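You operate a simulated robot arm through the tools that you are given. There is no shell and no other tool. Be economical: measure what you need, move in short steps, check, and stop when the job is done.

You run a simulated two-armed robot. Do the job below in one go: nothing can be reset, and whatever is moved stays where it is left.

Task
Take the lid off the jar that says "rework" on the middle of the packing table and lay it down there.

It is judged by the outcome, as a careful person would: the job done as asked, and still so three seconds after it is handed in. It fails if anything else is knocked over, pushed out of place, dropped, spilled or broken. Lids that push on must go on centred and level and be pressed home; caps that screw on are set level and turned clockwise until they are tight.

Robot
Two 7-joint arms with two-finger parallel grippers on one trunk, on a base that drives. Base frame: it is fixed to the floor where the robot stands at the start and does not move with it; the origin is under the middle of the robot, x ahead of it, y to its left, z up. Lengths are in mm, angles in degrees, forces in N, time in s.
The left shoulder is at the start at [62, 196, 1154], the right one opposite. With the tool pointing down near the work surface each hand reaches from about 300 to 720 mm from the robot's upright axis, wherever it stands, measured 20 degrees to its own side. Payload 1.57 kg a hand.
Tool frame (each hand has its own): the origin (TCP) lies between the finger pads and is the grasp point; the fingertips stand 30 mm ahead of it; z points along the fingers, y is the line along which they close. Largest opening 110 mm; finger width 24, thickness 12; the body of the gripper, 48 by 112 mm, starts 78 mm behind the TCP.
Orientation is that of the tool frame in the base frame, as a unit quaternion [w, x, y, z]. With the fingers straight down and closing along the base's y, the tool's x points along the base's -x, its y along +y and its z along -z.

Tools
- The arms move only by the tool arm_command. It takes "left_steps", "right_steps" or both (then of equal length, played together; a hand with none holds still); each is text: rows parted by semicolons, each of 7 numbers parted by spaces: the shift along the base's x, y, z in units of 250 mm (1.0 is 250 mm), then the turn, a rotation vector about the base's x, y, z in units of 60 degrees (1.0 is 60 degrees), then the finger opening in mm, from 0 to 110. In form: x y z ax ay az jaw; .... A call has 1 to 8 rows; each row is the pose to reach, as a shift and turn from the pose commanded when the call began. A call with a number of a shift or a turn outside -1 to 1 is refused whole. Rows are played at 5 a second. More than 50 mm and 8.6 degrees between two rows, or a gripper value outside its range, and nothing of the call is played. Where a pose cannot be reached the arm comes as near as it can. A force on the tool above 40 N (or 10 N above the force at the start of the call, whichever is more), or a blocked arm, ends the call early, and 0.2 s more pass. The fingers move at their own pace (about 72 mm/s each) and stop on an object; they squeeze with about 41 N. The grip force told is the motor's: it shows also when the fingers shut on nothing. Time passes only in rows, and 0.2 s behind the last, so rows that repeat a pose let the fingers close. It gives the time, the measured TCP pose, the force on the tool (base axes), the opening and the grip force at its end, in the units of the frame above (readings bear some noise), with the torque about the TCP (base axes, N m) and any sound that the robot's microphone picked up.
- Cameras (640 x 400 px; columns grow to the right, rows downward): "scene" is now at [91.7, -18.2, 1724.3]; the picture's right is [-0.27, -0.96, -0.00], its down [-0.85, 0.23, -0.47] and it looks along [0.46, -0.13, -0.88] (base axes); focal length 272 px, centre (320, 200). "left" rides on the left gripper at [70, -16, -141] in its tool frame; the picture's right is [0.23, 0.97, 0.00], its down [-0.85, 0.20, -0.48] and it looks along [-0.47, 0.11, 0.88] (tool axes); focal length 222 px, centre (320, 200). "right" rides on the right gripper at [70, 16, -141] in its tool frame; the picture's right is [-0.23, 0.97, 0.00], its down [-0.85, -0.20, -0.48] and it looks along [-0.47, -0.11, 0.88] (tool axes); focal length 222 px, centre (320, 200).
- camera(camera): a new picture of that camera. No time passes.
- lift_body(by): slides the trunk up (or, below 0, down) by that many mm; the arms and the scene camera ride with it, the base frame stays. It gives what a move gives, with no picture.
- base_move(legs): drives the robot by 1 to 6 legs, each [ahead, left, turn to the left] in mm, mm and degrees, along the robot's own axes; the way and the turn of a leg run together, so that a leg with both is an arc; at most 1500 mm and 180 degrees a leg. The arms and the cameras ride along, it lands a little off, and it stops where it bumps. It gives what a move gives.
- pan_tilt(pan, tilt): turns the head with the scene camera to pan (to the left, within 86 degrees either way) and tilt (down, from -29 to 69), counted from straight ahead of the robot. It gives what a move gives.
- pixel_to_xyz(camera, pixels): for up to 12 pixels [column, row] of the newest picture of that camera ("zoom" is the newest enlarged one), the place [x, y, z] in the base frame of the surface seen there, good to about 2 mm. No time passes.
- enlarge(camera, box): a new picture of the part [left, top, right, bottom] of that camera's present view, enlarged. No time passes.
- job_done(): hands the job in; it is judged then, once.

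Go step by step. Measure first, check grasps and placings, and put right what went wrong. The budget is 80 turns and 62 pictures, counting those below and the enlarged ones. Unless the task says otherwise, let go and move clear before handing in, and close with one line.

The tools are called after ">>>" as a command line: name --argument value ..., lists and objects as JSON in quotes. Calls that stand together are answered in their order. arm_command: Moves the arms, as the interface text tells. Its arguments: {"type":"object","properties":{"left_steps":{"type":"string"},"right_steps":{"type":"string"}},"required":[]} The other tools are called the same way: lift_body (by) slides the trunk up or down; base_move (legs) drives the base; pan_tilt (pan, tilt) turns the head that bears the scene camera; camera (camera) takes a picture; pixel_to_xyz (camera, pixels) gives the place of the surface under pixels of a picture; enlarge (camera, box) takes an enlarged picture of a part of a camera's view; job_done () hands the job in.

At the start:

```text
time: 0.0
left_eef_pos: [450.8, 24.0, 1232.9]
left_ee_rot: [-0.001, 0.0, 1.0, 0.0]
left_contact_force: [-1.0, -0.3, 0.4]
left_wrist_torque: [-0.01, -0.02, -0.03]
left_opening: 109.8
left_finger_force: 0.1
right_eef_pos: [364.1, -266.7, 1223.6]
right_ee_rot: [-0.001, 0.0, 1.0, 0.001]
right_contact_force: [0.0, -0.2, 0.1]
right_wrist_torque: [-0.02, 0.0, 0.0]
right_opening: 109.9
right_finger_force: 0.0
trunk travel left (down, up): [-750.0, 240.0]
robot x, y, heading: [-4.1, -3.8, 0.0]
head pan, tilt: [-15.4, 61.6]
```

scene: 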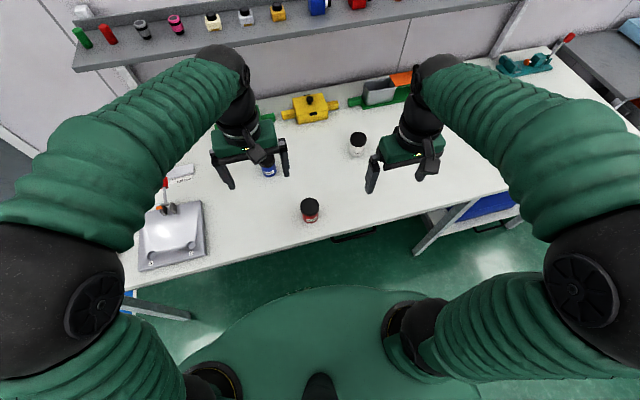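
right: 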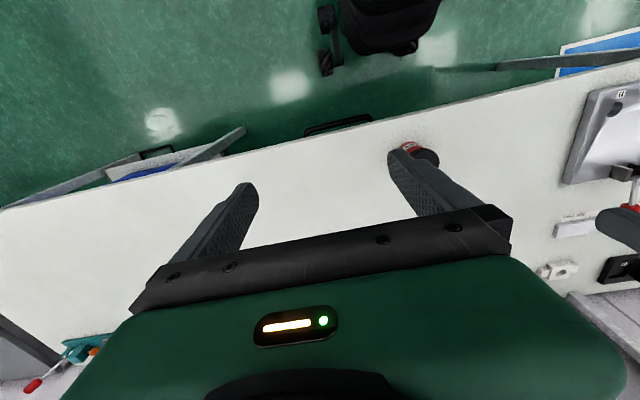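
left: 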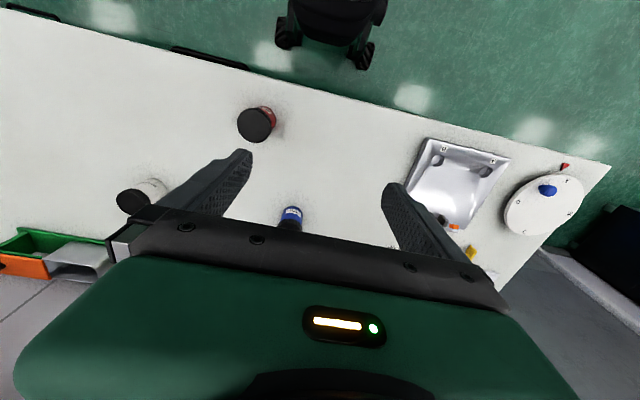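

The scene shows jars at about (310,210) red, (357,145) white and (268,168) blue. I'll enlarge them to read the labels.

>>> enlarge --camera "scene" --box '[280, 180, 344, 230]'

>>> enlarge --camera "scene" --box '[240, 120, 384, 210]'

```text
8.00 times, centred on (312, 205) of scene
```

zoom: 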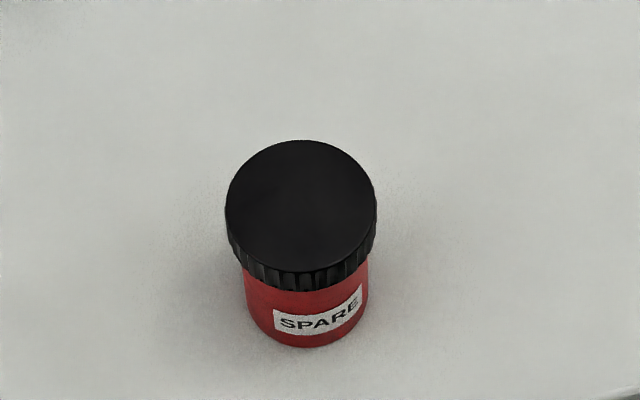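

```text
4.44 times, centred on (312, 165) of scene
```

zoom: 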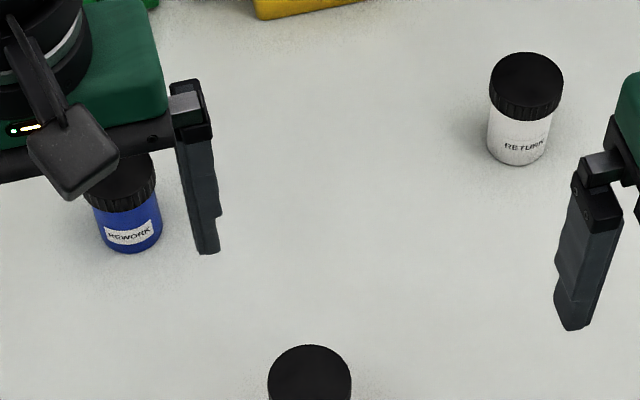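

The blue jar at scene (268,168) reads REWORK, and its lid is ribbed so it probably screws on. I'll look around to confirm which table is which, and locate the jar.

>>> pixel_to_xyz --camera "zoom" --pixels '[[128, 200], [130, 235], [130, 250], [155, 185], [525, 70], [310, 365], [250, 250], [100, 300], [550, 200]]'

>>> pixel_to_xyz --camera "left" --pixels '[[291, 213], [289, 225], [255, 125], [60, 90], [575, 200], [440, 150]]'

>>> pan_tilt --pan -10 --tilt 25

>>> camera --camera "scene"

```text
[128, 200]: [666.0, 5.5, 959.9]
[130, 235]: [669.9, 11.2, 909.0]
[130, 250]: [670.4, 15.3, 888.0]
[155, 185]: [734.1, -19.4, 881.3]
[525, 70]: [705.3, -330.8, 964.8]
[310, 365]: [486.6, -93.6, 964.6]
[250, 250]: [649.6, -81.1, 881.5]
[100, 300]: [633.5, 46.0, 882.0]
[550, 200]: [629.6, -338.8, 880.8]
```

```text
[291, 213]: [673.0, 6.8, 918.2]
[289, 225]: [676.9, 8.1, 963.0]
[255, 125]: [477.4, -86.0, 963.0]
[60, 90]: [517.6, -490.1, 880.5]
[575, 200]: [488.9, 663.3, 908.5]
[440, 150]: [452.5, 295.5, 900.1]
```

```text
time: 1.0
left_eef_pos: [448.8, 24.3, 1233.4]
left_ee_rot: [0.0, -0.001, 1.0, 0.0]
left_contact_force: [0.5, 0.2, -0.4]
left_wrist_torque: [0.03, 0.03, 0.0]
left_opening: 110.0
left_finger_force: 0.1
right_eef_pos: [363.3, -266.4, 1222.2]
right_ee_rot: [0.0, 0.0, 1.0, 0.001]
right_contact_force: [0.7, 0.5, -0.1]
right_wrist_torque: [0.03, -0.03, 0.02]
right_opening: 110.3
right_finger_force: 0.1
trunk travel left (down, up): [-750.0, 240.0]
robot x, y, heading: [-1.4, -0.9, 0.2]
head pan, tilt: [-10.0, 25.0]
```

```text
56 pictures are left
```

scene: 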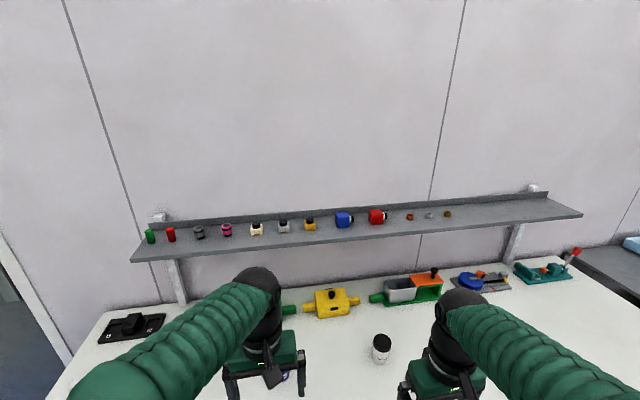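

The jar is on the table in front of me, near (690,8), with its lid top at z≈965 and the table at 881. That's at the edge of reach, so I'll check the gap between base and table.

>>> pan_tilt --pan 0 --tilt 62

>>> camera --camera "scene"

>>> pixel_to_xyz --camera "scene" --pixels '[[320, 225], [320, 235], [320, 245], [320, 265], [320, 285], [320, 300], [320, 320], [220, 240], [420, 220]]'

```text
time: 2.1
left_eef_pos: [450.0, 23.2, 1232.7]
left_ee_rot: [0.0, 0.001, 1.0, 0.0]
left_contact_force: [0.0, 0.9, -0.7]
left_wrist_torque: [0.01, 0.03, 0.02]
left_opening: 110.0
left_finger_force: 0.0
right_eef_pos: [364.0, -265.5, 1224.3]
right_ee_rot: [0.0, 0.0, 1.0, 0.0]
right_contact_force: [0.3, -0.4, 0.1]
right_wrist_torque: [0.04, 0.01, 0.0]
right_opening: 110.0
right_finger_force: 0.1
trunk travel left (down, up): [-750.0, 240.0]
robot x, y, heading: [1.1, -2.7, -0.0]
head pan, tilt: [0.0, 62.0]
```

```text
55 pictures are left
```

scene: 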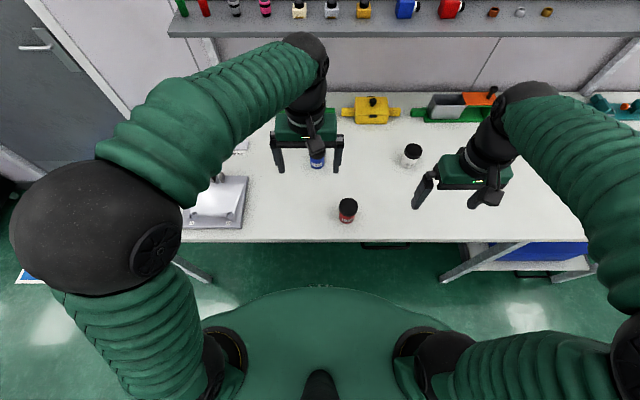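

```text
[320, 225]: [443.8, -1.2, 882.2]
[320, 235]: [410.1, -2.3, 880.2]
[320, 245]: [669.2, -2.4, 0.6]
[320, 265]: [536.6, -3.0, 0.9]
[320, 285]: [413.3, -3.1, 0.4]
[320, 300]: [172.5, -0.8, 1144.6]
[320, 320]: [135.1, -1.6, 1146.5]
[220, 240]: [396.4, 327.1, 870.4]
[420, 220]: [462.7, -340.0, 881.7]
```

The table edge is at x≈400 and my trunk front is at about 190, so a modest 100 mm drive forward is safe.

>>> base_move --legs '[[100, 0, 0]]'

>>> camera --camera "left"

>>> enlarge --camera "scene" --box '[240, 120, 400, 220]'

```text
time: 3.2
left_eef_pos: [541.6, 25.4, 1235.9]
left_ee_rot: [0.003, 0.0, 1.0, 0.0]
left_contact_force: [-1.0, -0.3, 0.2]
left_wrist_torque: [-0.01, -0.01, -0.01]
left_opening: 109.7
left_finger_force: 0.1
right_eef_pos: [456.2, -264.6, 1225.7]
right_ee_rot: [0.002, 0.0, 1.0, 0.001]
right_contact_force: [-1.4, -0.2, -0.2]
right_wrist_torque: [-0.03, -0.04, 0.03]
right_opening: 110.1
right_finger_force: 0.1
trunk travel left (down, up): [-750.0, 240.0]
robot x, y, heading: [93.9, -1.8, -0.0]
head pan, tilt: [0.0, 62.0]
```

```text
54 pictures are left
```

left: 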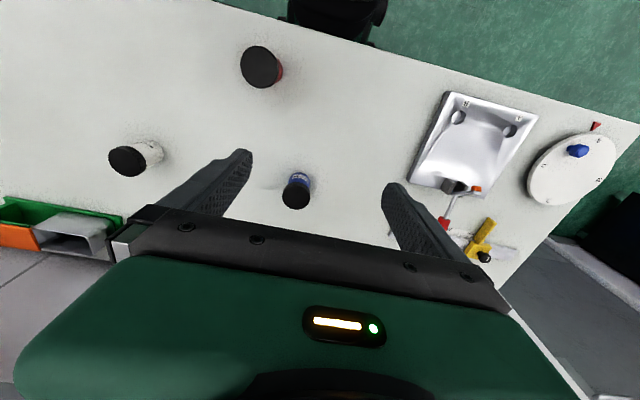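

```text
4.00 times, centred on (320, 170) of scene
```

zoom: 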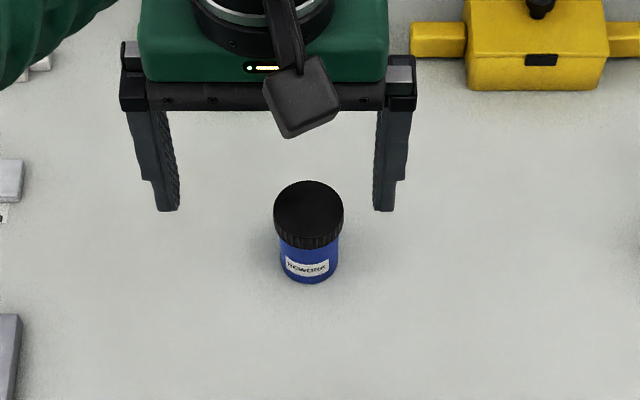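

The jar is now clear in the zoom picture, with the lid top centred at about (308,208). I'll measure its edges, the bottom of the lid, the base and the neighbours.

>>> pixel_to_xyz --camera "zoom" --pixels '[[276, 208], [341, 208], [308, 184], [308, 234], [308, 208], [308, 243], [308, 252], [308, 278], [284, 250], [335, 250]]'

>>> pixel_to_xyz --camera "left" --pixels '[[296, 195], [285, 195], [308, 196], [296, 207], [296, 186]]'

```text
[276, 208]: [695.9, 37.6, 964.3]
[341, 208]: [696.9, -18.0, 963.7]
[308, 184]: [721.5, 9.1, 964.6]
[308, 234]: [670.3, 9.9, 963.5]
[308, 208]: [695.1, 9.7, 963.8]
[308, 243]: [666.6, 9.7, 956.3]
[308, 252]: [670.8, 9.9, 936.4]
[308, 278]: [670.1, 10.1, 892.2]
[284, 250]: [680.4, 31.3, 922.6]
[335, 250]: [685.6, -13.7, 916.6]
```

```text
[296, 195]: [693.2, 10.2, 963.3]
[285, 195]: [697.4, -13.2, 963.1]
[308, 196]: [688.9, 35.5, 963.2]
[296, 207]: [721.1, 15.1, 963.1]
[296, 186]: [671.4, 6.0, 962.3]
```

The lid centre is (696,10), z≈942–964, with radius about 29, and the body radius is about 25. The right hand will hold the body from the front right, tilted 35° from horizontal, while the left hand unscrews from above. First I'll tilt the right hand well up in the air.

>>> arm_command --right_steps "0.052 0.0325 -0.038 0 -0.1146 0 110; 0.104 0.065 -0.076 0 -0.229 0 110; 0.156 0.0975 -0.114 0 -0.344 0 110; 0.208 0.13 -0.152 0 -0.458 0 110; 0.26 0.1625 -0.19 0 -0.573 0 110; 0.312 0.195 -0.228 0 -0.688 0 110; 0.364 0.2275 -0.266 0 -0.802 0 110; 0.416 0.26 -0.304 0 -0.917 0 110"

```text
time: 5.0
left_eef_pos: [548.7, 27.4, 1233.1]
left_ee_rot: [-0.001, -0.001, 1.0, -0.001]
left_contact_force: [-0.6, 0.0, 0.6]
left_wrist_torque: [-0.03, 0.01, 0.0]
left_opening: 109.8
left_finger_force: 0.0
right_eef_pos: [599.6, -205.2, 1155.2]
right_ee_rot: [0.454, 0.003, 0.891, -0.008]
right_contact_force: [-0.1, 1.3, 0.0]
right_wrist_torque: [-0.04, 0.02, -0.06]
right_opening: 109.9
right_finger_force: 0.1
right hand out of reach, approached as far as the arm can: row 6, 7, 8
trunk travel left (down, up): [-750.0, 240.0]
robot x, y, heading: [96.2, -2.8, -0.0]
head pan, tilt: [0.0, 62.0]
```

The pose was short of reach because the arm was folded. It should open up as I go forward and down, so I'll continue to the pre-grasp with a 50° yaw.

>>> arm_command --right_steps "0.05 0.05 -0.07 0 0 0.104 110; 0.09 0.1 -0.14 0 0 0.208 110; 0.12 0.16 -0.21 0 0 0.312 110; 0.15 0.22 -0.28 0 0 0.417 110; 0.17 0.28 -0.35 0 0 0.521 110; 0.19 0.34 -0.42 0 0 0.625 110; 0.2 0.4 -0.49 0 0 0.729 110; 0.216 0.452 -0.56 0 0 0.833 110"

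>>> camera --camera "scene"

>>> camera --camera "right"

```text
time: 6.8
left_eef_pos: [548.0, 24.2, 1231.9]
left_ee_rot: [-0.001, 0.0, 1.0, 0.0]
left_contact_force: [-0.3, 0.5, -0.4]
left_wrist_torque: [0.02, 0.03, 0.0]
left_opening: 110.0
left_finger_force: 0.1
right_eef_pos: [651.9, -92.5, 1017.0]
right_ee_rot: [0.418, -0.375, 0.804, 0.196]
right_contact_force: [0.4, -0.3, -0.4]
right_wrist_torque: [0.0, 0.03, -0.02]
right_opening: 109.9
right_finger_force: 0.1
trunk travel left (down, up): [-750.0, 240.0]
robot x, y, heading: [101.0, -0.6, -0.0]
head pan, tilt: [0.0, 62.0]
```

```text
52 pictures are left
```

scene: 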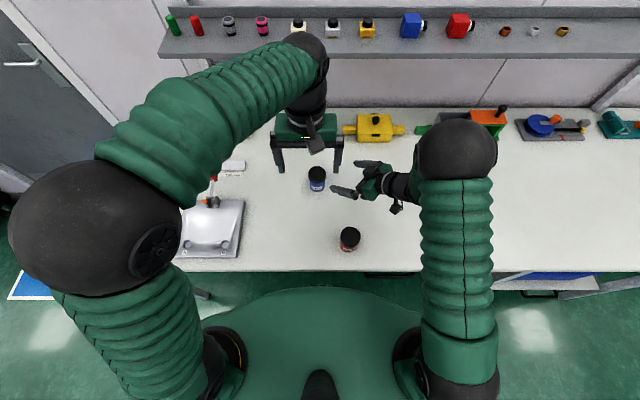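

```text
51 pictures are left
```

right: 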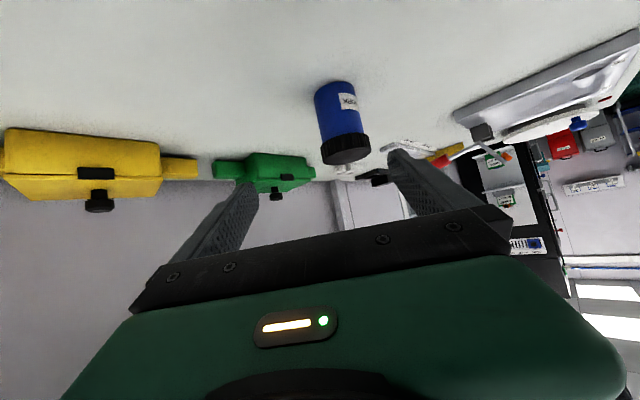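

The right hand's orientation is as wanted and the jar sits between the fingers' line. I'll go onto the approach line and check.

>>> arm_command --right_steps "-0.064 0.024 -0.064 0 0 0 110; -0.128 0.048 -0.128 0 0 0 110; -0.128 0.048 -0.128 0 0 0 110"

>>> camera --camera "right"

>>> enlarge --camera "scene" --box '[240, 130, 440, 255]'

```text
time: 7.6
left_eef_pos: [548.7, 25.0, 1232.8]
left_ee_rot: [0.0, 0.0, 1.0, 0.0]
left_contact_force: [0.2, 0.0, 0.3]
left_wrist_torque: [-0.01, -0.01, 0.01]
left_opening: 110.0
left_finger_force: 0.0
right_eef_pos: [620.0, -81.9, 985.2]
right_ee_rot: [0.42, -0.374, 0.804, 0.195]
right_contact_force: [0.1, 0.4, 0.0]
right_wrist_torque: [-0.03, 0.02, -0.01]
right_opening: 109.7
right_finger_force: 0.0
trunk travel left (down, up): [-750.0, 240.0]
robot x, y, heading: [101.6, 0.7, 0.1]
head pan, tilt: [0.0, 62.0]
```

```text
50 pictures are left
```

right: 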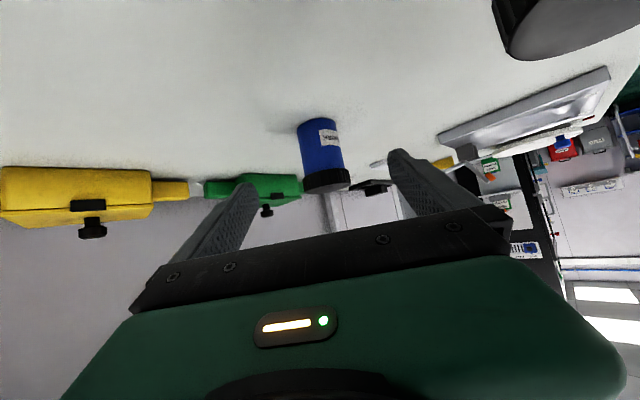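

```text
3.20 times, centred on (340, 192) of scene
```

zoom: 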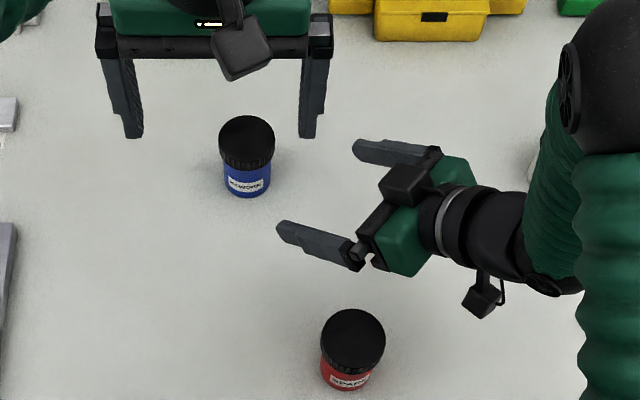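

The approach line passes the red jar, and the blue jar is midway between the fingers. I'll measure the block on top of the right gripper, then recheck the jar's centre.

>>> pixel_to_xyz --camera "zoom" --pixels '[[405, 180], [392, 188], [405, 170], [480, 297], [247, 140], [220, 140], [273, 140], [247, 118], [300, 235], [370, 150], [330, 160]]'

```text
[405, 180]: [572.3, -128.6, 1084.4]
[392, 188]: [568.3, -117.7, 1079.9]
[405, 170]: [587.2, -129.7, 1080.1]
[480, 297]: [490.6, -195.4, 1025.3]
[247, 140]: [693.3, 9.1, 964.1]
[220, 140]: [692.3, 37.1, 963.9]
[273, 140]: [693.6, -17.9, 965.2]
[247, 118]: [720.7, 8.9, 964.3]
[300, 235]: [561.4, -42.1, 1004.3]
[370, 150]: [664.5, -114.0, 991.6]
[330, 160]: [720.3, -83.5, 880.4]
```

The block will end about 60 mm from the jar axis, which clears the left fingers. I'll advance the right hand to its grasp pose at TCP (685,-3,910) with the fingers open.

>>> arm_command --right_steps "0.052 0.063 -0.06 0 0 0 110; 0.104 0.126 -0.12 0 0 0 110; 0.156 0.19 -0.18 0 0 0 110; 0.208 0.253 -0.24 0 0 0 110; 0.234 0.285 -0.27 0 0 0 110; 0.26 0.316 -0.3 0 0 0 110; 0.26 0.316 -0.3 0 0 0 110"

>>> camera --camera "right"

>>> enlarge --camera "scene" --box '[240, 130, 400, 230]'

```text
time: 9.2
left_eef_pos: [547.8, 24.9, 1233.8]
left_ee_rot: [0.0, 0.0, 1.0, 0.0]
left_contact_force: [0.6, 0.0, 0.3]
left_wrist_torque: [-0.01, 0.02, 0.0]
left_opening: 109.9
left_finger_force: 0.0
right_eef_pos: [685.6, -2.0, 907.8]
right_ee_rot: [0.419, -0.374, 0.804, 0.195]
right_contact_force: [-0.1, -0.9, -0.2]
right_wrist_torque: [-0.01, -0.02, -0.01]
right_opening: 110.2
right_finger_force: 0.1
trunk travel left (down, up): [-750.0, 240.0]
robot x, y, heading: [96.7, 0.0, 0.0]
head pan, tilt: [0.0, 62.0]
```

```text
48 pictures are left
```

right: 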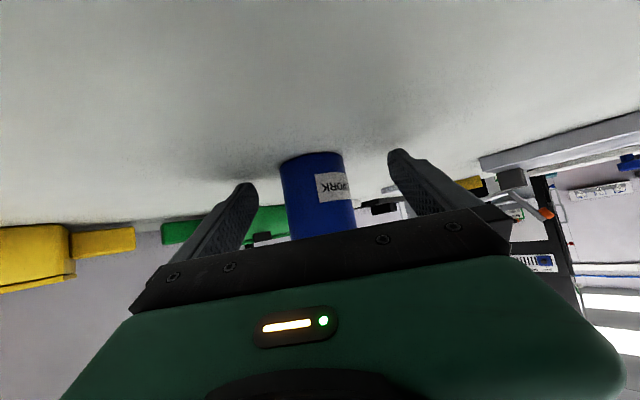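

```text
4.00 times, centred on (320, 180) of scene
```

zoom: 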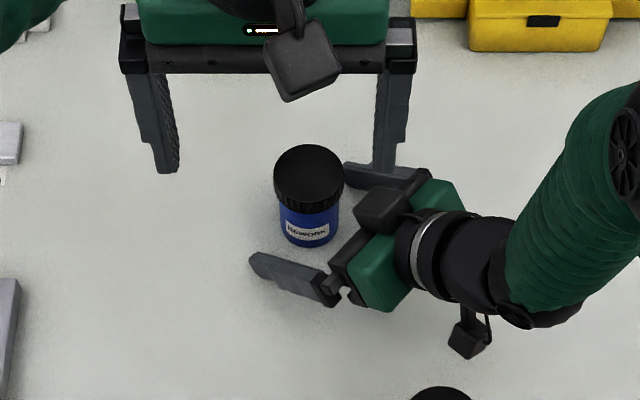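

The jar is centred between the right fingers (right picture, about (318,195)). I'll close on the body.

>>> arm_command --right_steps "0 0 0 0 0 0 70; 0 0 0 0 0 0 56; 0 0 0 0 0 0 40; 0 0 0 0 0 0 30; 0 0 0 0 0 0 30"

>>> enlarge --camera "scene" --box '[240, 130, 400, 230]'

>>> pixel_to_xyz --camera "zoom" --pixels '[[308, 175], [277, 175], [340, 175], [308, 149], [308, 201], [382, 205], [365, 215]]'

```text
time: 10.4
left_eef_pos: [547.4, 25.1, 1233.6]
left_ee_rot: [0.001, 0.0, 1.0, -0.001]
left_contact_force: [-0.2, 0.0, -1.3]
left_wrist_torque: [0.01, 0.01, -0.01]
left_opening: 109.9
left_finger_force: 0.1
right_eef_pos: [684.3, -2.8, 908.4]
right_ee_rot: [0.418, -0.375, 0.804, 0.196]
right_contact_force: [-0.2, 0.0, 0.5]
right_wrist_torque: [-0.02, 0.0, -0.01]
right_opening: 49.3
right_finger_force: 41.3
trunk travel left (down, up): [-750.0, 240.0]
robot x, y, heading: [96.3, 0.6, 0.1]
head pan, tilt: [0.0, 62.0]
```

```text
4.00 times, centred on (320, 180) of scene
```

zoom: 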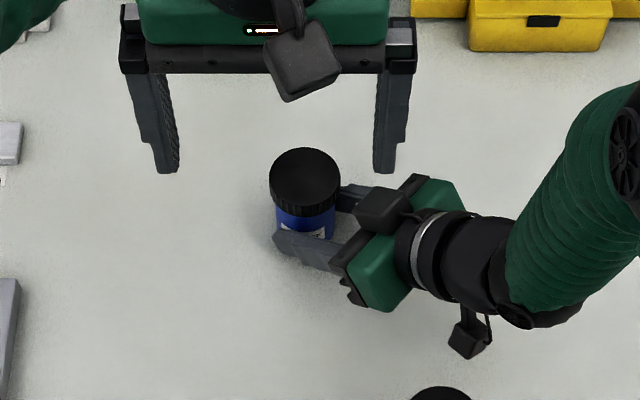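

```text
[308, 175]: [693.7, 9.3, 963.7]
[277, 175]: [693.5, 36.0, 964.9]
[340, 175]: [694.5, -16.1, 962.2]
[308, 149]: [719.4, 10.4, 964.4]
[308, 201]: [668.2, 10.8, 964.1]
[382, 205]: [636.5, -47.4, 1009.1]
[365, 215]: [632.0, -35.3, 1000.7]
```

The right hand holds the body (opening 49.3, force 41), and the lid centre is now about (694,12). I'll bring the left hand above it, yawed -60° to leave room for a counter-clockwise turn.

>>> arm_command --left_steps "0.073 -0.006 -0.075 0 0 -0.125 80; 0.146 -0.013 -0.15 0 0 -0.25 80; 0.219 -0.02 -0.225 0 0 -0.375 80; 0.292 -0.026 -0.3 0 0 -0.5 80; 0.365 -0.032 -0.375 0 0 -0.625 80; 0.438 -0.039 -0.45 0 0 -0.75 80; 0.511 -0.046 -0.525 0 0 -0.875 80; 0.584 -0.052 -0.6 0 0 -1 80"

>>> camera --camera "scene"

>>> camera --camera "left"

```text
time: 12.2
left_eef_pos: [694.3, 13.4, 1083.4]
left_ee_rot: [0.0, 0.5, 0.866, 0.0]
left_contact_force: [0.0, 0.3, -0.4]
left_wrist_torque: [0.0, 0.02, 0.02]
left_opening: 80.0
left_finger_force: 0.0
right_eef_pos: [685.0, -1.5, 908.5]
right_ee_rot: [0.419, -0.375, 0.804, 0.196]
right_contact_force: [-0.1, -0.4, 0.5]
right_wrist_torque: [-0.01, -0.07, -0.01]
right_opening: 49.2
right_finger_force: 41.0
trunk travel left (down, up): [-750.0, 240.0]
robot x, y, heading: [99.6, -1.2, -0.0]
head pan, tilt: [0.0, 62.0]
```

```text
45 pictures are left
```

scene: 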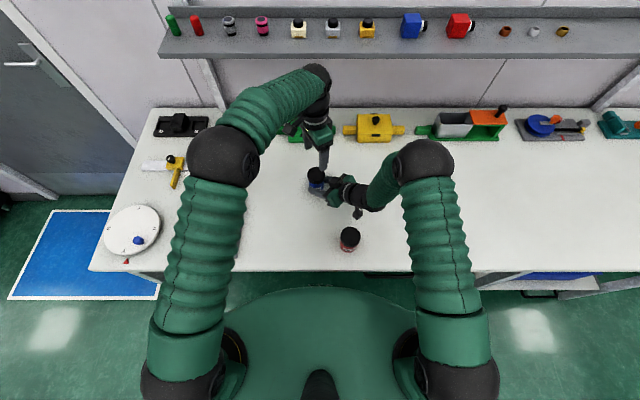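

```text
44 pictures are left
```

left: 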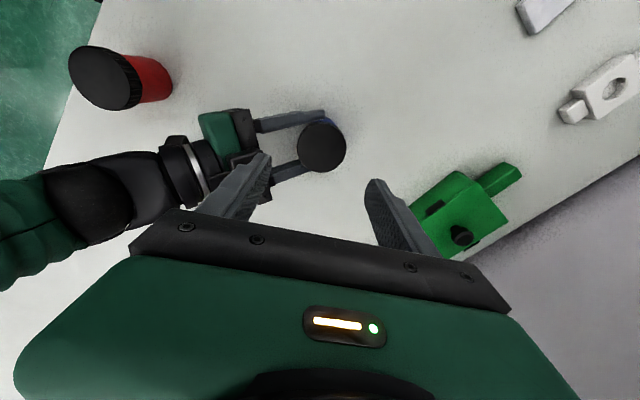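

From the left camera the lid is at (321,146). I'll measure its centre here.

>>> pixel_to_xyz --camera "left" --pixels '[[321, 146], [299, 146], [344, 146], [321, 122], [321, 168], [232, 155], [250, 153], [260, 152]]'

```text
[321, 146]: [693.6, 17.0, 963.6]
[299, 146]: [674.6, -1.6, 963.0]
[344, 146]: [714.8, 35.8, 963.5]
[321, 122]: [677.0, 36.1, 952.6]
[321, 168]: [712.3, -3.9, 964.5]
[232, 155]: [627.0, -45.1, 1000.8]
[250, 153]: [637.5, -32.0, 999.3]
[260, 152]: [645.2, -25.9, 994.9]
```

The left camera suggests the lid centre is (694.7,17), but the scene camera said y≈13. I'll check with a closer view.

>>> enlarge --camera "left" --box '[270, 105, 370, 185]'

>>> enlarge --camera "scene" --box '[290, 155, 354, 205]'

```text
5.00 times, centred on (320, 145) of left
```

zoom: 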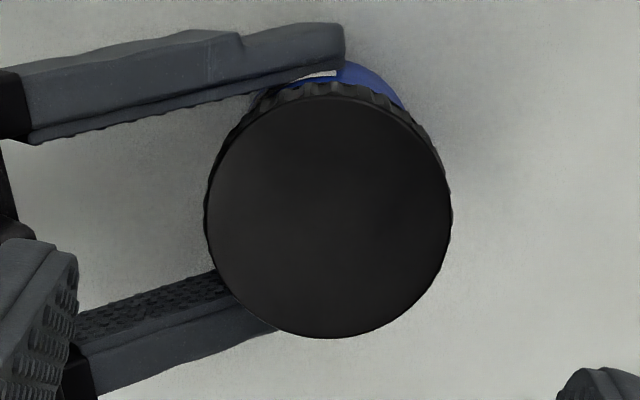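

```text
8.00 times, centred on (322, 180) of scene
```

zoom: 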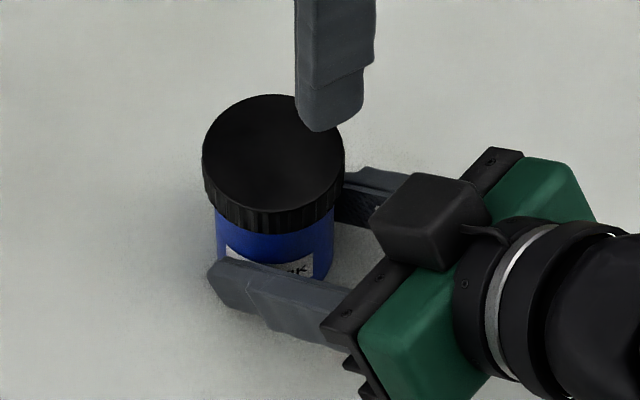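

>>> pixel_to_xyz --camera "zoom" --pixels '[[206, 155], [341, 155], [273, 155], [265, 98], [273, 205], [225, 190], [322, 190]]'

```text
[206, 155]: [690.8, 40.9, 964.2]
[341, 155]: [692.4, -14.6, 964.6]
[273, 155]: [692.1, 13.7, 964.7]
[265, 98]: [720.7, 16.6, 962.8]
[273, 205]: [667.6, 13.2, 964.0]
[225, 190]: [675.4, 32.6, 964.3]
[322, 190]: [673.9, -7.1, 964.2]
```

The combined estimate for the lid centre is (694,14), and the left hand is at (694,13.4). I'll descend to TCP z≈978, leaving the tips at 948.

>>> arm_command --left_steps "0 0.002 -0.1 0 0 0 80; 0 0.002 -0.2 0 0 0 80; 0 0.002 -0.3 0 0 0 80; 0 0.002 -0.37 0 0 0 80; 0 0.002 -0.42 0 0 0 80; 0 0.002 -0.42 0 0 0 80"

>>> enlarge --camera "scene" --box '[280, 150, 376, 210]'

>>> enlarge --camera "left" --box '[220, 80, 440, 220]'

```text
time: 13.6
left_eef_pos: [694.2, 12.2, 977.4]
left_ee_rot: [0.0, 0.5, 0.866, 0.0]
left_contact_force: [-0.3, 0.5, 0.5]
left_wrist_torque: [-0.01, -0.02, -0.01]
left_opening: 80.2
left_finger_force: 0.0
right_eef_pos: [684.3, -1.5, 907.9]
right_ee_rot: [0.419, -0.374, 0.804, 0.196]
right_contact_force: [-0.1, -0.3, 0.2]
right_wrist_torque: [0.0, -0.03, 0.02]
right_opening: 49.3
right_finger_force: 41.2
trunk travel left (down, up): [-750.0, 240.0]
robot x, y, heading: [97.4, 2.0, -0.2]
head pan, tilt: [0.0, 62.0]
```

```text
6.67 times, centred on (328, 180) of scene
```

zoom: 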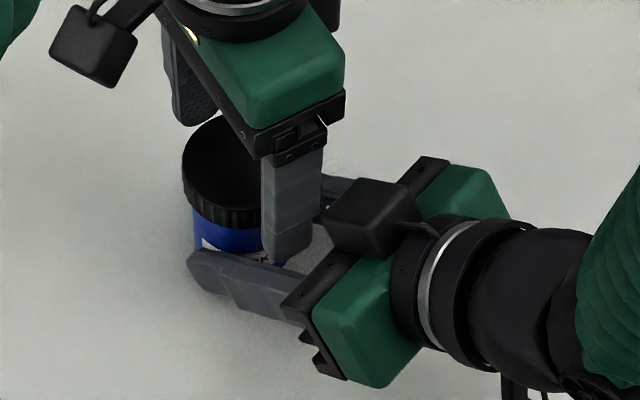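

```text
2.86 times, centred on (330, 150) of left
```

zoom: 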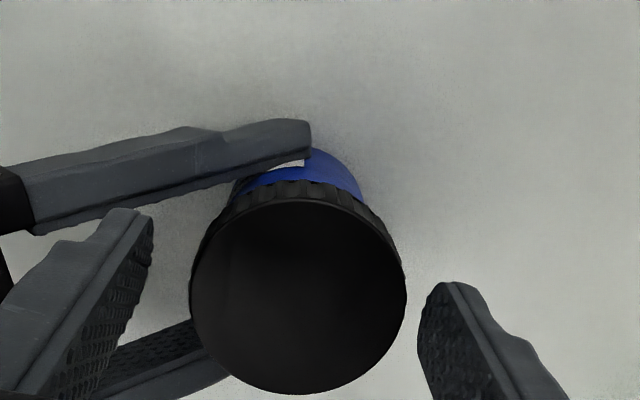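

The lid sits between the left fingers, offset about 3 mm toward the far one. I'll nudge the hand and close on it.

>>> arm_command --left_steps "0.009 0.006 0 0 0 0 80; 0.009 0.006 0 0 0 0 66; 0.009 0.006 0 0 0 0 60; 0.009 0.006 0 0 0 0 50; 0.009 0.006 0 0 0 0 40; 0.009 0.006 0 0 0 0 40"

```text
time: 15.0
left_eef_pos: [696.5, 13.9, 979.1]
left_ee_rot: [0.0, 0.5, 0.866, -0.001]
left_contact_force: [-5.9, -2.0, 0.6]
left_wrist_torque: [-0.05, 0.16, -0.01]
left_opening: 56.5
left_finger_force: 40.8
right_eef_pos: [684.9, -0.8, 908.6]
right_ee_rot: [0.419, -0.375, 0.804, 0.196]
right_contact_force: [5.2, 1.8, -1.0]
right_wrist_torque: [-0.15, 0.22, -0.06]
right_opening: 49.4
right_finger_force: 41.0
trunk travel left (down, up): [-750.0, 240.0]
robot x, y, heading: [97.6, -5.3, -0.0]
head pan, tilt: [0.0, 62.0]
```

The lid is gripped at opening 56.5, with a slight 6 N side load. I'll relax that and try the first counter-clockwise degrees.

>>> arm_command --left_steps "-0.006 -0.002 0 0 0 0 40; -0.006 -0.002 0 0 0 0.1 40; -0.006 -0.002 0 0 0 0.2 40; -0.006 -0.002 0 0 0 0.3 40; -0.006 -0.002 0 0 0 0.3 40"

>>> enlarge --camera "scene" --box '[280, 150, 376, 210]'

```text
time: 16.2
left_eef_pos: [694.5, 14.3, 978.5]
left_ee_rot: [0.0, 0.357, 0.934, 0.001]
left_contact_force: [9.3, 1.0, -3.1]
left_wrist_torque: [-0.02, -0.33, 0.01]
left_opening: 56.3
left_finger_force: 41.3
right_eef_pos: [683.4, -1.4, 909.1]
right_ee_rot: [0.418, -0.375, 0.804, 0.195]
right_contact_force: [-10.5, 0.0, 4.5]
right_wrist_torque: [0.18, -0.41, 0.16]
right_opening: 49.6
right_finger_force: 40.9
trunk travel left (down, up): [-750.0, 240.0]
robot x, y, heading: [99.2, 2.3, 0.2]
head pan, tilt: [0.0, 62.0]
```

```text
6.67 times, centred on (328, 180) of scene
```

zoom: 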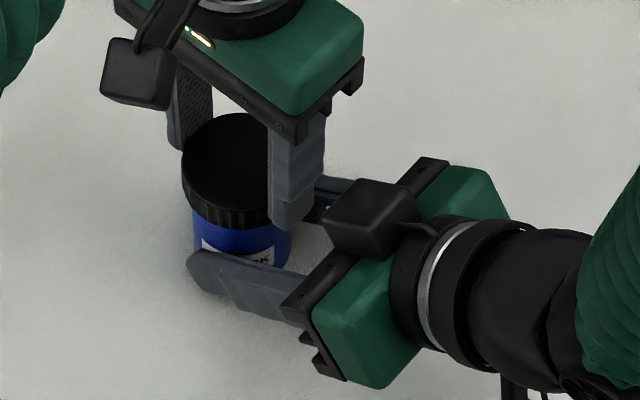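

It turned 18° with little torque. I'll correct the side load by about +0.9 mm in x and keep turning counter-clockwise.

>>> arm_command --left_steps "0.004 0 0 0 0 0.1 40; 0.004 0 0 0 0 0.22 40; 0.004 0 0.001 0 0 0.34 40; 0.004 0 0.001 0 0 0.46 40; 0.004 0 0.002 0 0 0.58 40; 0.004 0 0.002 0 0 0.7 40; 0.004 0 0.002 0 0 0.8 40; 0.004 0 0.002 0 0 0.8 40"

>>> enlarge --camera "scene" --box '[280, 150, 376, 210]'

>>> camera --camera "right"

```text
time: 18.0
left_eef_pos: [694.6, 12.6, 978.3]
left_ee_rot: [0.0, -0.053, 0.999, 0.0]
left_contact_force: [6.8, -0.8, 5.2]
left_wrist_torque: [-0.01, -0.21, 0.02]
left_opening: 56.3
left_finger_force: 41.3
right_eef_pos: [683.9, -1.0, 908.0]
right_ee_rot: [0.418, -0.374, 0.804, 0.195]
right_contact_force: [-4.9, -0.5, 0.1]
right_wrist_torque: [-0.08, -0.18, 0.08]
right_opening: 49.6
right_finger_force: 40.9
trunk travel left (down, up): [-750.0, 240.0]
robot x, y, heading: [97.2, -0.7, 0.2]
head pan, tilt: [0.0, 62.0]
```

```text
6.67 times, centred on (328, 180) of scene
```

zoom: 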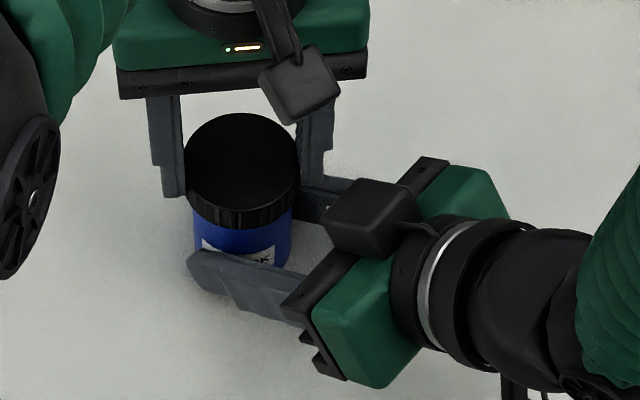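

```text
37 pictures are left
```

right: 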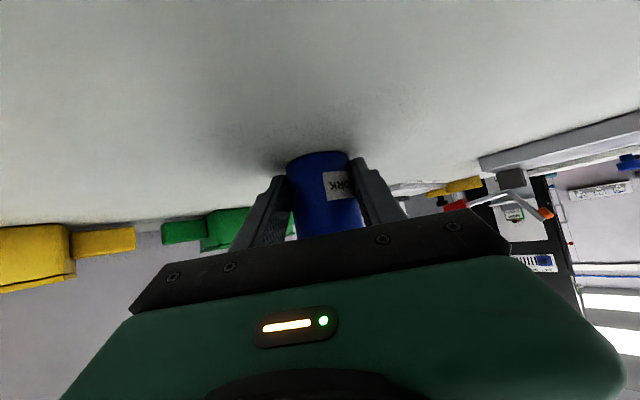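

The label hasn't moved, so the jar is held still. The upward force on the left hand (+5 N) suggests the cap is rising, so I'll turn further and rise slightly.

>>> arm_command --left_steps "0.003 0 0.002 0 0 0.12 40; 0.003 0 0.003 0 0 0.24 40; 0.003 0 0.004 0 0 0.36 40; 0.003 0 0.005 0 0 0.48 40; 0.003 0 0.006 0 0 0.6 40; 0.003 0 0.006 0 0 0.72 40; 0.003 0 0.007 0 0 0.84 40; 0.003 0 0.007 0 0 0.95 40"

>>> enlarge --camera "scene" --box '[280, 150, 376, 210]'

```text
time: 19.8
left_eef_pos: [697.2, 12.8, 979.5]
left_ee_rot: [0.0, -0.523, 0.852, 0.0]
left_contact_force: [-1.6, -7.8, -3.4]
left_wrist_torque: [-0.3, 0.08, -0.03]
left_opening: 56.2
left_finger_force: 41.3
right_eef_pos: [685.0, -0.6, 908.6]
right_ee_rot: [0.419, -0.375, 0.804, 0.196]
right_contact_force: [1.9, 8.7, 2.7]
right_wrist_torque: [-0.25, 0.0, 0.1]
right_opening: 49.4
right_finger_force: 40.9
trunk travel left (down, up): [-750.0, 240.0]
robot x, y, heading: [97.9, -0.1, -0.4]
head pan, tilt: [0.0, 62.0]
```

```text
6.67 times, centred on (328, 180) of scene
```

zoom: 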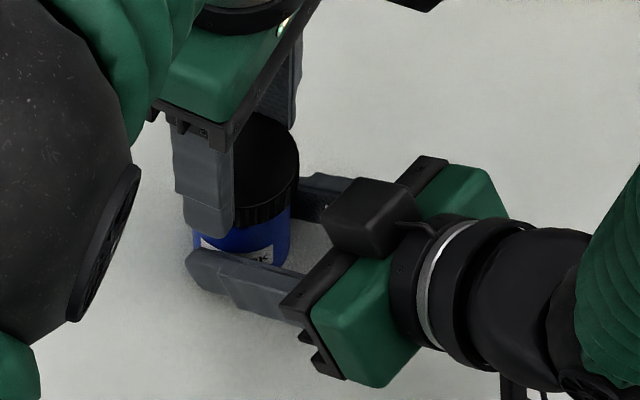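

The cap has turned about 123°. I'll test whether it's free with a small 4 mm pull.

>>> arm_command --left_steps "0 -0.003 0.006 0 0 0 40; 0 -0.003 0.012 0 0 0 40; 0 -0.003 0.016 0 0 0 40; 0 -0.003 0.016 0 0 0 40"

```text
time: 20.8
left_eef_pos: [695.9, 15.2, 982.8]
left_ee_rot: [0.0, -0.522, 0.853, 0.0]
left_contact_force: [9.6, -7.8, -29.5]
left_wrist_torque: [-0.36, -0.48, 0.01]
left_opening: 56.6
left_finger_force: 40.8
right_eef_pos: [685.8, -0.6, 910.9]
right_ee_rot: [0.421, -0.375, 0.802, 0.197]
right_contact_force: [-9.9, 6.8, 28.8]
right_wrist_torque: [0.21, -0.57, 0.17]
right_opening: 49.8
right_finger_force: 41.1
trunk travel left (down, up): [-750.0, 240.0]
robot x, y, heading: [99.3, -0.5, -0.1]
head pan, tilt: [0.0, 62.0]
```

It's still threaded, with a 29 N pull. I'll go back down and turn further.

>>> arm_command --left_steps "0 -0.004 -0.012 0 0 0 40; -0.002 -0.008 -0.012 0 0 0.12 40; -0.002 -0.008 -0.011 0 0 0.24 40; -0.002 -0.008 -0.01 0 0 0.36 40; -0.002 -0.008 -0.01 0 0 0.48 40; -0.002 -0.008 -0.009 0 0 0.6 40; -0.002 -0.008 -0.008 0 0 0.72 40; -0.002 -0.008 -0.008 0 0 0.84 40"

>>> camera --camera "scene"

```text
time: 22.6
left_eef_pos: [696.0, 10.9, 982.2]
left_ee_rot: [-0.001, 0.836, -0.548, -0.001]
left_contact_force: [7.3, 7.5, -18.1]
left_wrist_torque: [0.27, -0.21, -0.02]
left_opening: 56.6
left_finger_force: 40.9
right_eef_pos: [684.5, -2.4, 908.1]
right_ee_rot: [0.418, -0.375, 0.804, 0.195]
right_contact_force: [-8.9, -8.3, 18.5]
right_wrist_torque: [0.55, -0.58, 0.03]
right_opening: 49.6
right_finger_force: 40.8
trunk travel left (down, up): [-750.0, 240.0]
robot x, y, heading: [94.0, -1.3, -0.0]
head pan, tilt: [0.0, 62.0]
```

```text
35 pictures are left
```

scene: 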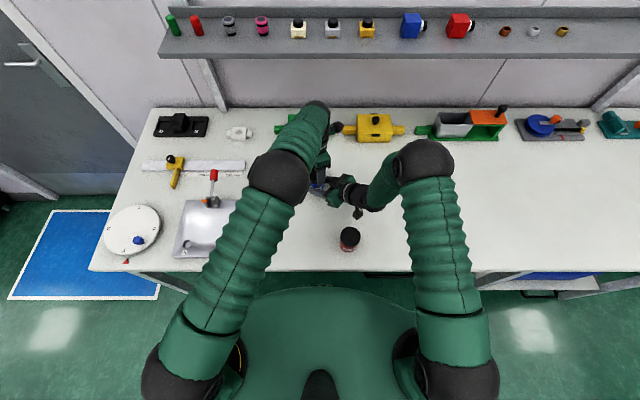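

The total turn is now about 173°, and I'm still pulling up with 18 N. I'll relax the hand slightly and turn on.

>>> arm_command --left_steps "0.003 0.005 -0.006 0 0 0 40; 0.003 0.005 -0.006 0 0 0.12 40; 0.003 0.005 -0.005 0 0 0.24 40; 0.003 0.005 -0.004 0 0 0.36 40; 0.003 0.005 -0.003 0 0 0.48 40; 0.003 0.005 -0.002 0 0 0.6 40; 0.003 0.005 -0.001 0 0 0.72 40; 0.003 0.005 0 0 0 0.8 40"

>>> enlarge --camera "scene" --box '[280, 150, 376, 210]'

```text
time: 24.4
left_eef_pos: [700.0, 18.9, 985.7]
left_ee_rot: [0.003, 0.989, -0.151, 0.001]
left_contact_force: [-13.7, -20.9, -2.9]
left_wrist_torque: [-1.18, 1.35, 0.0]
left_opening: 56.4
left_finger_force: 40.8
right_eef_pos: [684.3, -0.2, 910.8]
right_ee_rot: [0.42, -0.375, 0.803, 0.197]
right_contact_force: [13.9, 20.9, 2.0]
right_wrist_torque: [-0.38, -0.32, 0.11]
right_opening: 49.5
right_finger_force: 40.6
trunk travel left (down, up): [-750.0, 240.0]
robot x, y, heading: [95.9, 0.5, -0.2]
head pan, tilt: [0.0, 62.0]
```

```text
6.67 times, centred on (328, 180) of scene
```

zoom: 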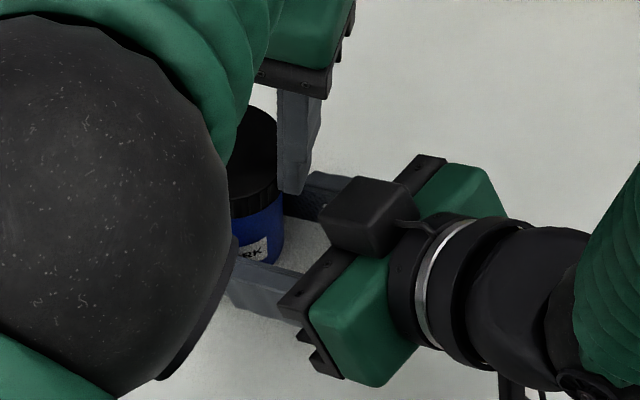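

The turn is now about 222°, but there's a side load of (-14,-21) N. I'll move back toward the axis and test the lift gently.

>>> arm_command --left_steps "-0.006 -0.01 0 0 0 0 40; -0.012 -0.02 0 0 0 0 40; -0.012 -0.02 0 0 0 0 40"

>>> camera --camera "left"

>>> camera --camera "right"

```text
time: 25.2
left_eef_pos: [698.7, 20.0, 984.4]
left_ee_rot: [0.001, 0.989, -0.148, 0.002]
left_contact_force: [0.2, -20.8, -7.8]
left_wrist_torque: [-1.19, 0.35, -0.01]
left_opening: 56.6
left_finger_force: 41.0
right_eef_pos: [684.1, -0.4, 908.0]
right_ee_rot: [0.419, -0.376, 0.803, 0.197]
right_contact_force: [-0.8, 20.2, 9.0]
right_wrist_torque: [-0.08, -0.49, 0.34]
right_opening: 49.5
right_finger_force: 41.2
trunk travel left (down, up): [-750.0, 240.0]
robot x, y, heading: [97.5, -0.7, -0.1]
head pan, tilt: [0.0, 62.0]
```

```text
33 pictures are left
```

left: 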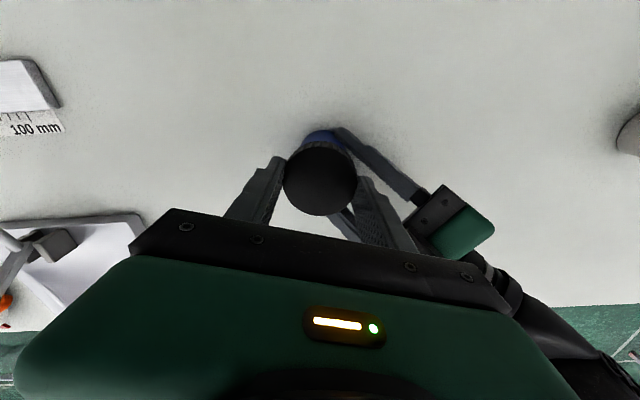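

```text
32 pictures are left
```

right: 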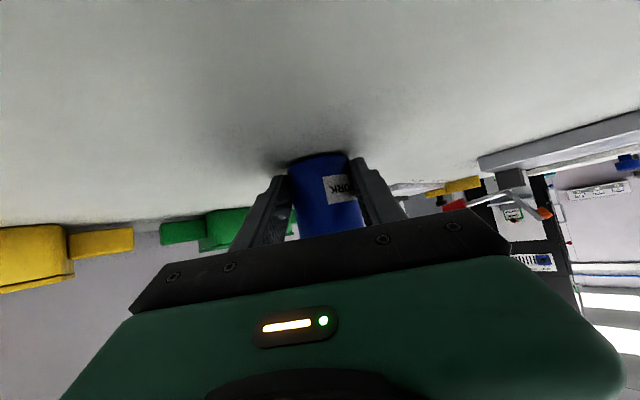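

The side load doesn't relax, so the left wrist is near its limit. I'll let go of the lid, rise and wind the wrist back for a fresh grip while the right hand keeps holding the jar.

>>> arm_command --left_steps "0 0 0 0 0 0 66; 0 0 0 0 0 0 76; 0 0 0 0 0 0 76; 0 0 0.08 0 0 0 76; 0 0 0.18 0 0 0 76; 0 0 0.24 0 0 0 76; 0 0 0.24 0 0 -0.12 76; 0 0 0.24 0 0 -0.24 76"

>>> camera --camera "left"

```text
time: 27.0
left_eef_pos: [694.1, 9.1, 1043.3]
left_ee_rot: [-0.001, 0.96, -0.281, -0.002]
left_contact_force: [-0.2, 0.4, -0.4]
left_wrist_torque: [-0.04, 0.05, 0.01]
left_opening: 75.9
left_finger_force: 0.0
right_eef_pos: [683.3, -1.6, 908.4]
right_ee_rot: [0.417, -0.375, 0.805, 0.196]
right_contact_force: [-0.2, -0.9, 2.7]
right_wrist_torque: [0.03, -0.06, 0.01]
right_opening: 49.6
right_finger_force: 41.0
trunk travel left (down, up): [-750.0, 240.0]
robot x, y, heading: [100.6, 2.6, 0.2]
head pan, tilt: [0.0, 62.0]
```

```text
31 pictures are left
```

left: 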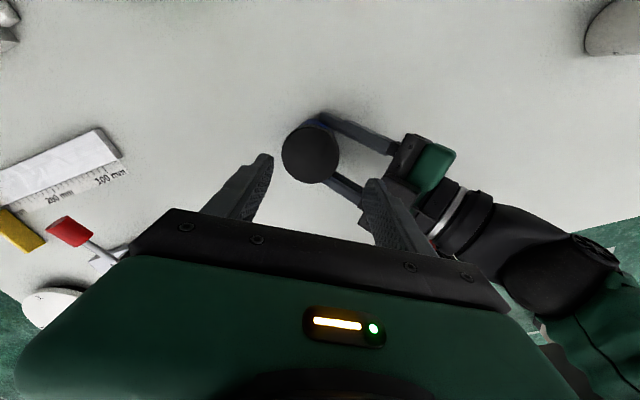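

The lid is still on the jar. I'll measure it and wind the left hand back.

>>> pixel_to_xyz --camera "left" --pixels '[[310, 155], [286, 155], [334, 155], [310, 130], [310, 178], [295, 140], [325, 140]]'

>>> arm_command --left_steps "0 0 0 0 0 -0.125 76; 0 0 0 0 0 -0.25 76; 0 0 0 0 0 -0.375 76; 0 0 0 0 0 -0.5 76; 0 0 0 0 0 -0.625 76; 0 0 0 0 0 -0.75 76; 0 0 0 0 0 -0.875 76; 0 0 0 0 0 -1 76"

>>> arm_command --left_steps "0 0 0 0 0 -0.125 76; 0 0 0 0 0 -0.25 76; 0 0 0 0 0 -0.375 76; 0 0 0 0 0 -0.5 76; 0 0 0 0 0 -0.625 76; 0 0 0 0 0 -0.75 76; 0 0 0 0 0 -0.875 76; 0 0 0 0 0 -1 76"

>>> arm_command --left_steps "0 0 0 0 0 -0.125 76; 0 0 0 0 0 -0.25 76; 0 0 0 0 0 -0.375 76; 0 0 0 0 0 -0.5 76; 0 0 0 0 0 -0.625 76; 0 0 0 0 0 -0.75 76; 0 0 0 0 0 -0.875 76; 0 0 0 0 0 -1 76"

>>> camera --camera "left"

>>> enlarge --camera "scene" --box '[290, 155, 354, 205]'

```text
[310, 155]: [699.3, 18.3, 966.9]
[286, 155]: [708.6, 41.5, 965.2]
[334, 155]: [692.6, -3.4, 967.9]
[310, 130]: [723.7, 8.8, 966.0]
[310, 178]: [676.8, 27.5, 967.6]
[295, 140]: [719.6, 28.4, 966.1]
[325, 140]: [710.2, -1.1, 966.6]
```

```text
time: 28.8
left_eef_pos: [693.4, 7.4, 1041.8]
left_ee_rot: [0.001, -0.688, 0.726, 0.001]
left_contact_force: [0.3, 0.2, 0.9]
left_wrist_torque: [0.01, 0.01, 0.02]
left_opening: 75.9
left_finger_force: 0.1
right_eef_pos: [684.7, -0.3, 908.5]
right_ee_rot: [0.419, -0.374, 0.804, 0.195]
right_contact_force: [-0.7, -0.3, -0.1]
right_wrist_torque: [0.02, -0.01, -0.01]
right_opening: 49.6
right_finger_force: 40.9
trunk travel left (down, up): [-750.0, 240.0]
robot x, y, heading: [97.4, 2.9, 0.1]
head pan, tilt: [0.0, 62.0]
```

```text
time: 30.6
left_eef_pos: [694.3, 6.6, 1041.6]
left_ee_rot: [0.0, -0.233, 0.973, 0.001]
left_contact_force: [-1.4, -0.1, -0.6]
left_wrist_torque: [0.01, -0.01, 0.0]
left_opening: 75.8
left_finger_force: 0.0
right_eef_pos: [684.5, -1.4, 908.9]
right_ee_rot: [0.418, -0.374, 0.804, 0.195]
right_contact_force: [0.3, -1.2, -1.0]
right_wrist_torque: [-0.06, 0.01, -0.01]
right_opening: 49.8
right_finger_force: 40.9
trunk travel left (down, up): [-750.0, 240.0]
robot x, y, heading: [96.8, 1.2, 0.2]
head pan, tilt: [0.0, 62.0]
```

```text
time: 32.4
left_eef_pos: [694.9, 6.8, 1041.2]
left_ee_rot: [-0.001, 0.284, 0.959, 0.0]
left_contact_force: [0.3, -0.2, 0.8]
left_wrist_torque: [0.01, -0.01, 0.03]
left_opening: 75.9
left_finger_force: 0.1
right_eef_pos: [685.0, -1.2, 907.9]
right_ee_rot: [0.419, -0.375, 0.804, 0.196]
right_contact_force: [-0.1, 0.2, -0.3]
right_wrist_torque: [-0.02, -0.04, 0.01]
right_opening: 49.5
right_finger_force: 41.0
trunk travel left (down, up): [-750.0, 240.0]
robot x, y, heading: [102.0, 0.5, 0.0]
head pan, tilt: [0.0, 62.0]
```

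```text
30 pictures are left
```

left: 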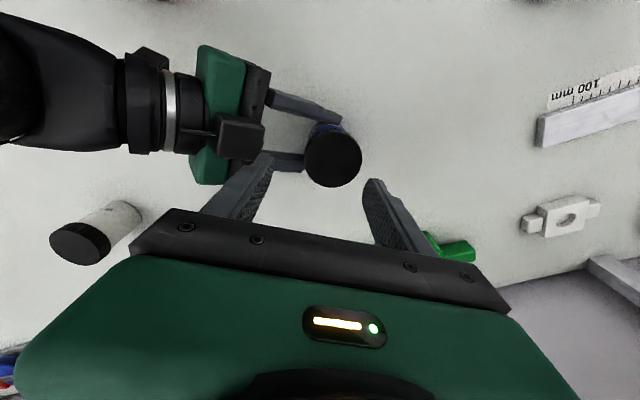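

```text
8.00 times, centred on (322, 180) of scene
```

zoom: 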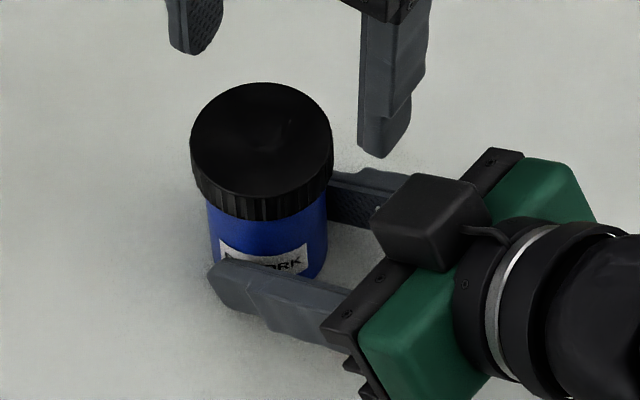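

The lid has risen about 3 mm and the jar has slid a little forward in the grip. I'll measure the new centre.

>>> pixel_to_xyz --camera "zoom" --pixels '[[194, 138], [328, 138], [261, 138], [261, 86], [261, 186], [265, 240], [235, 210], [240, 280], [285, 275]]'

>>> pixel_to_xyz --camera "left" --pixels '[[307, 159], [359, 159], [333, 134], [333, 184], [333, 159]]'

```text
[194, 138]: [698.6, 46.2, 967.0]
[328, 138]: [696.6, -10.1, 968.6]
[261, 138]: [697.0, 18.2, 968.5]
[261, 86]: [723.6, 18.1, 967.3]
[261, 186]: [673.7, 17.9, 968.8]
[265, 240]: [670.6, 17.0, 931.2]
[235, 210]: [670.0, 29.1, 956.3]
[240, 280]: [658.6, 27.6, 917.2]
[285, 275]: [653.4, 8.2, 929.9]
```

```text
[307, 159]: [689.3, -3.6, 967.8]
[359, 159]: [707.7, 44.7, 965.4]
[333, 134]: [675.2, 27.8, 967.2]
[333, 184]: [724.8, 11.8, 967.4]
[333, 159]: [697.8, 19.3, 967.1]
```

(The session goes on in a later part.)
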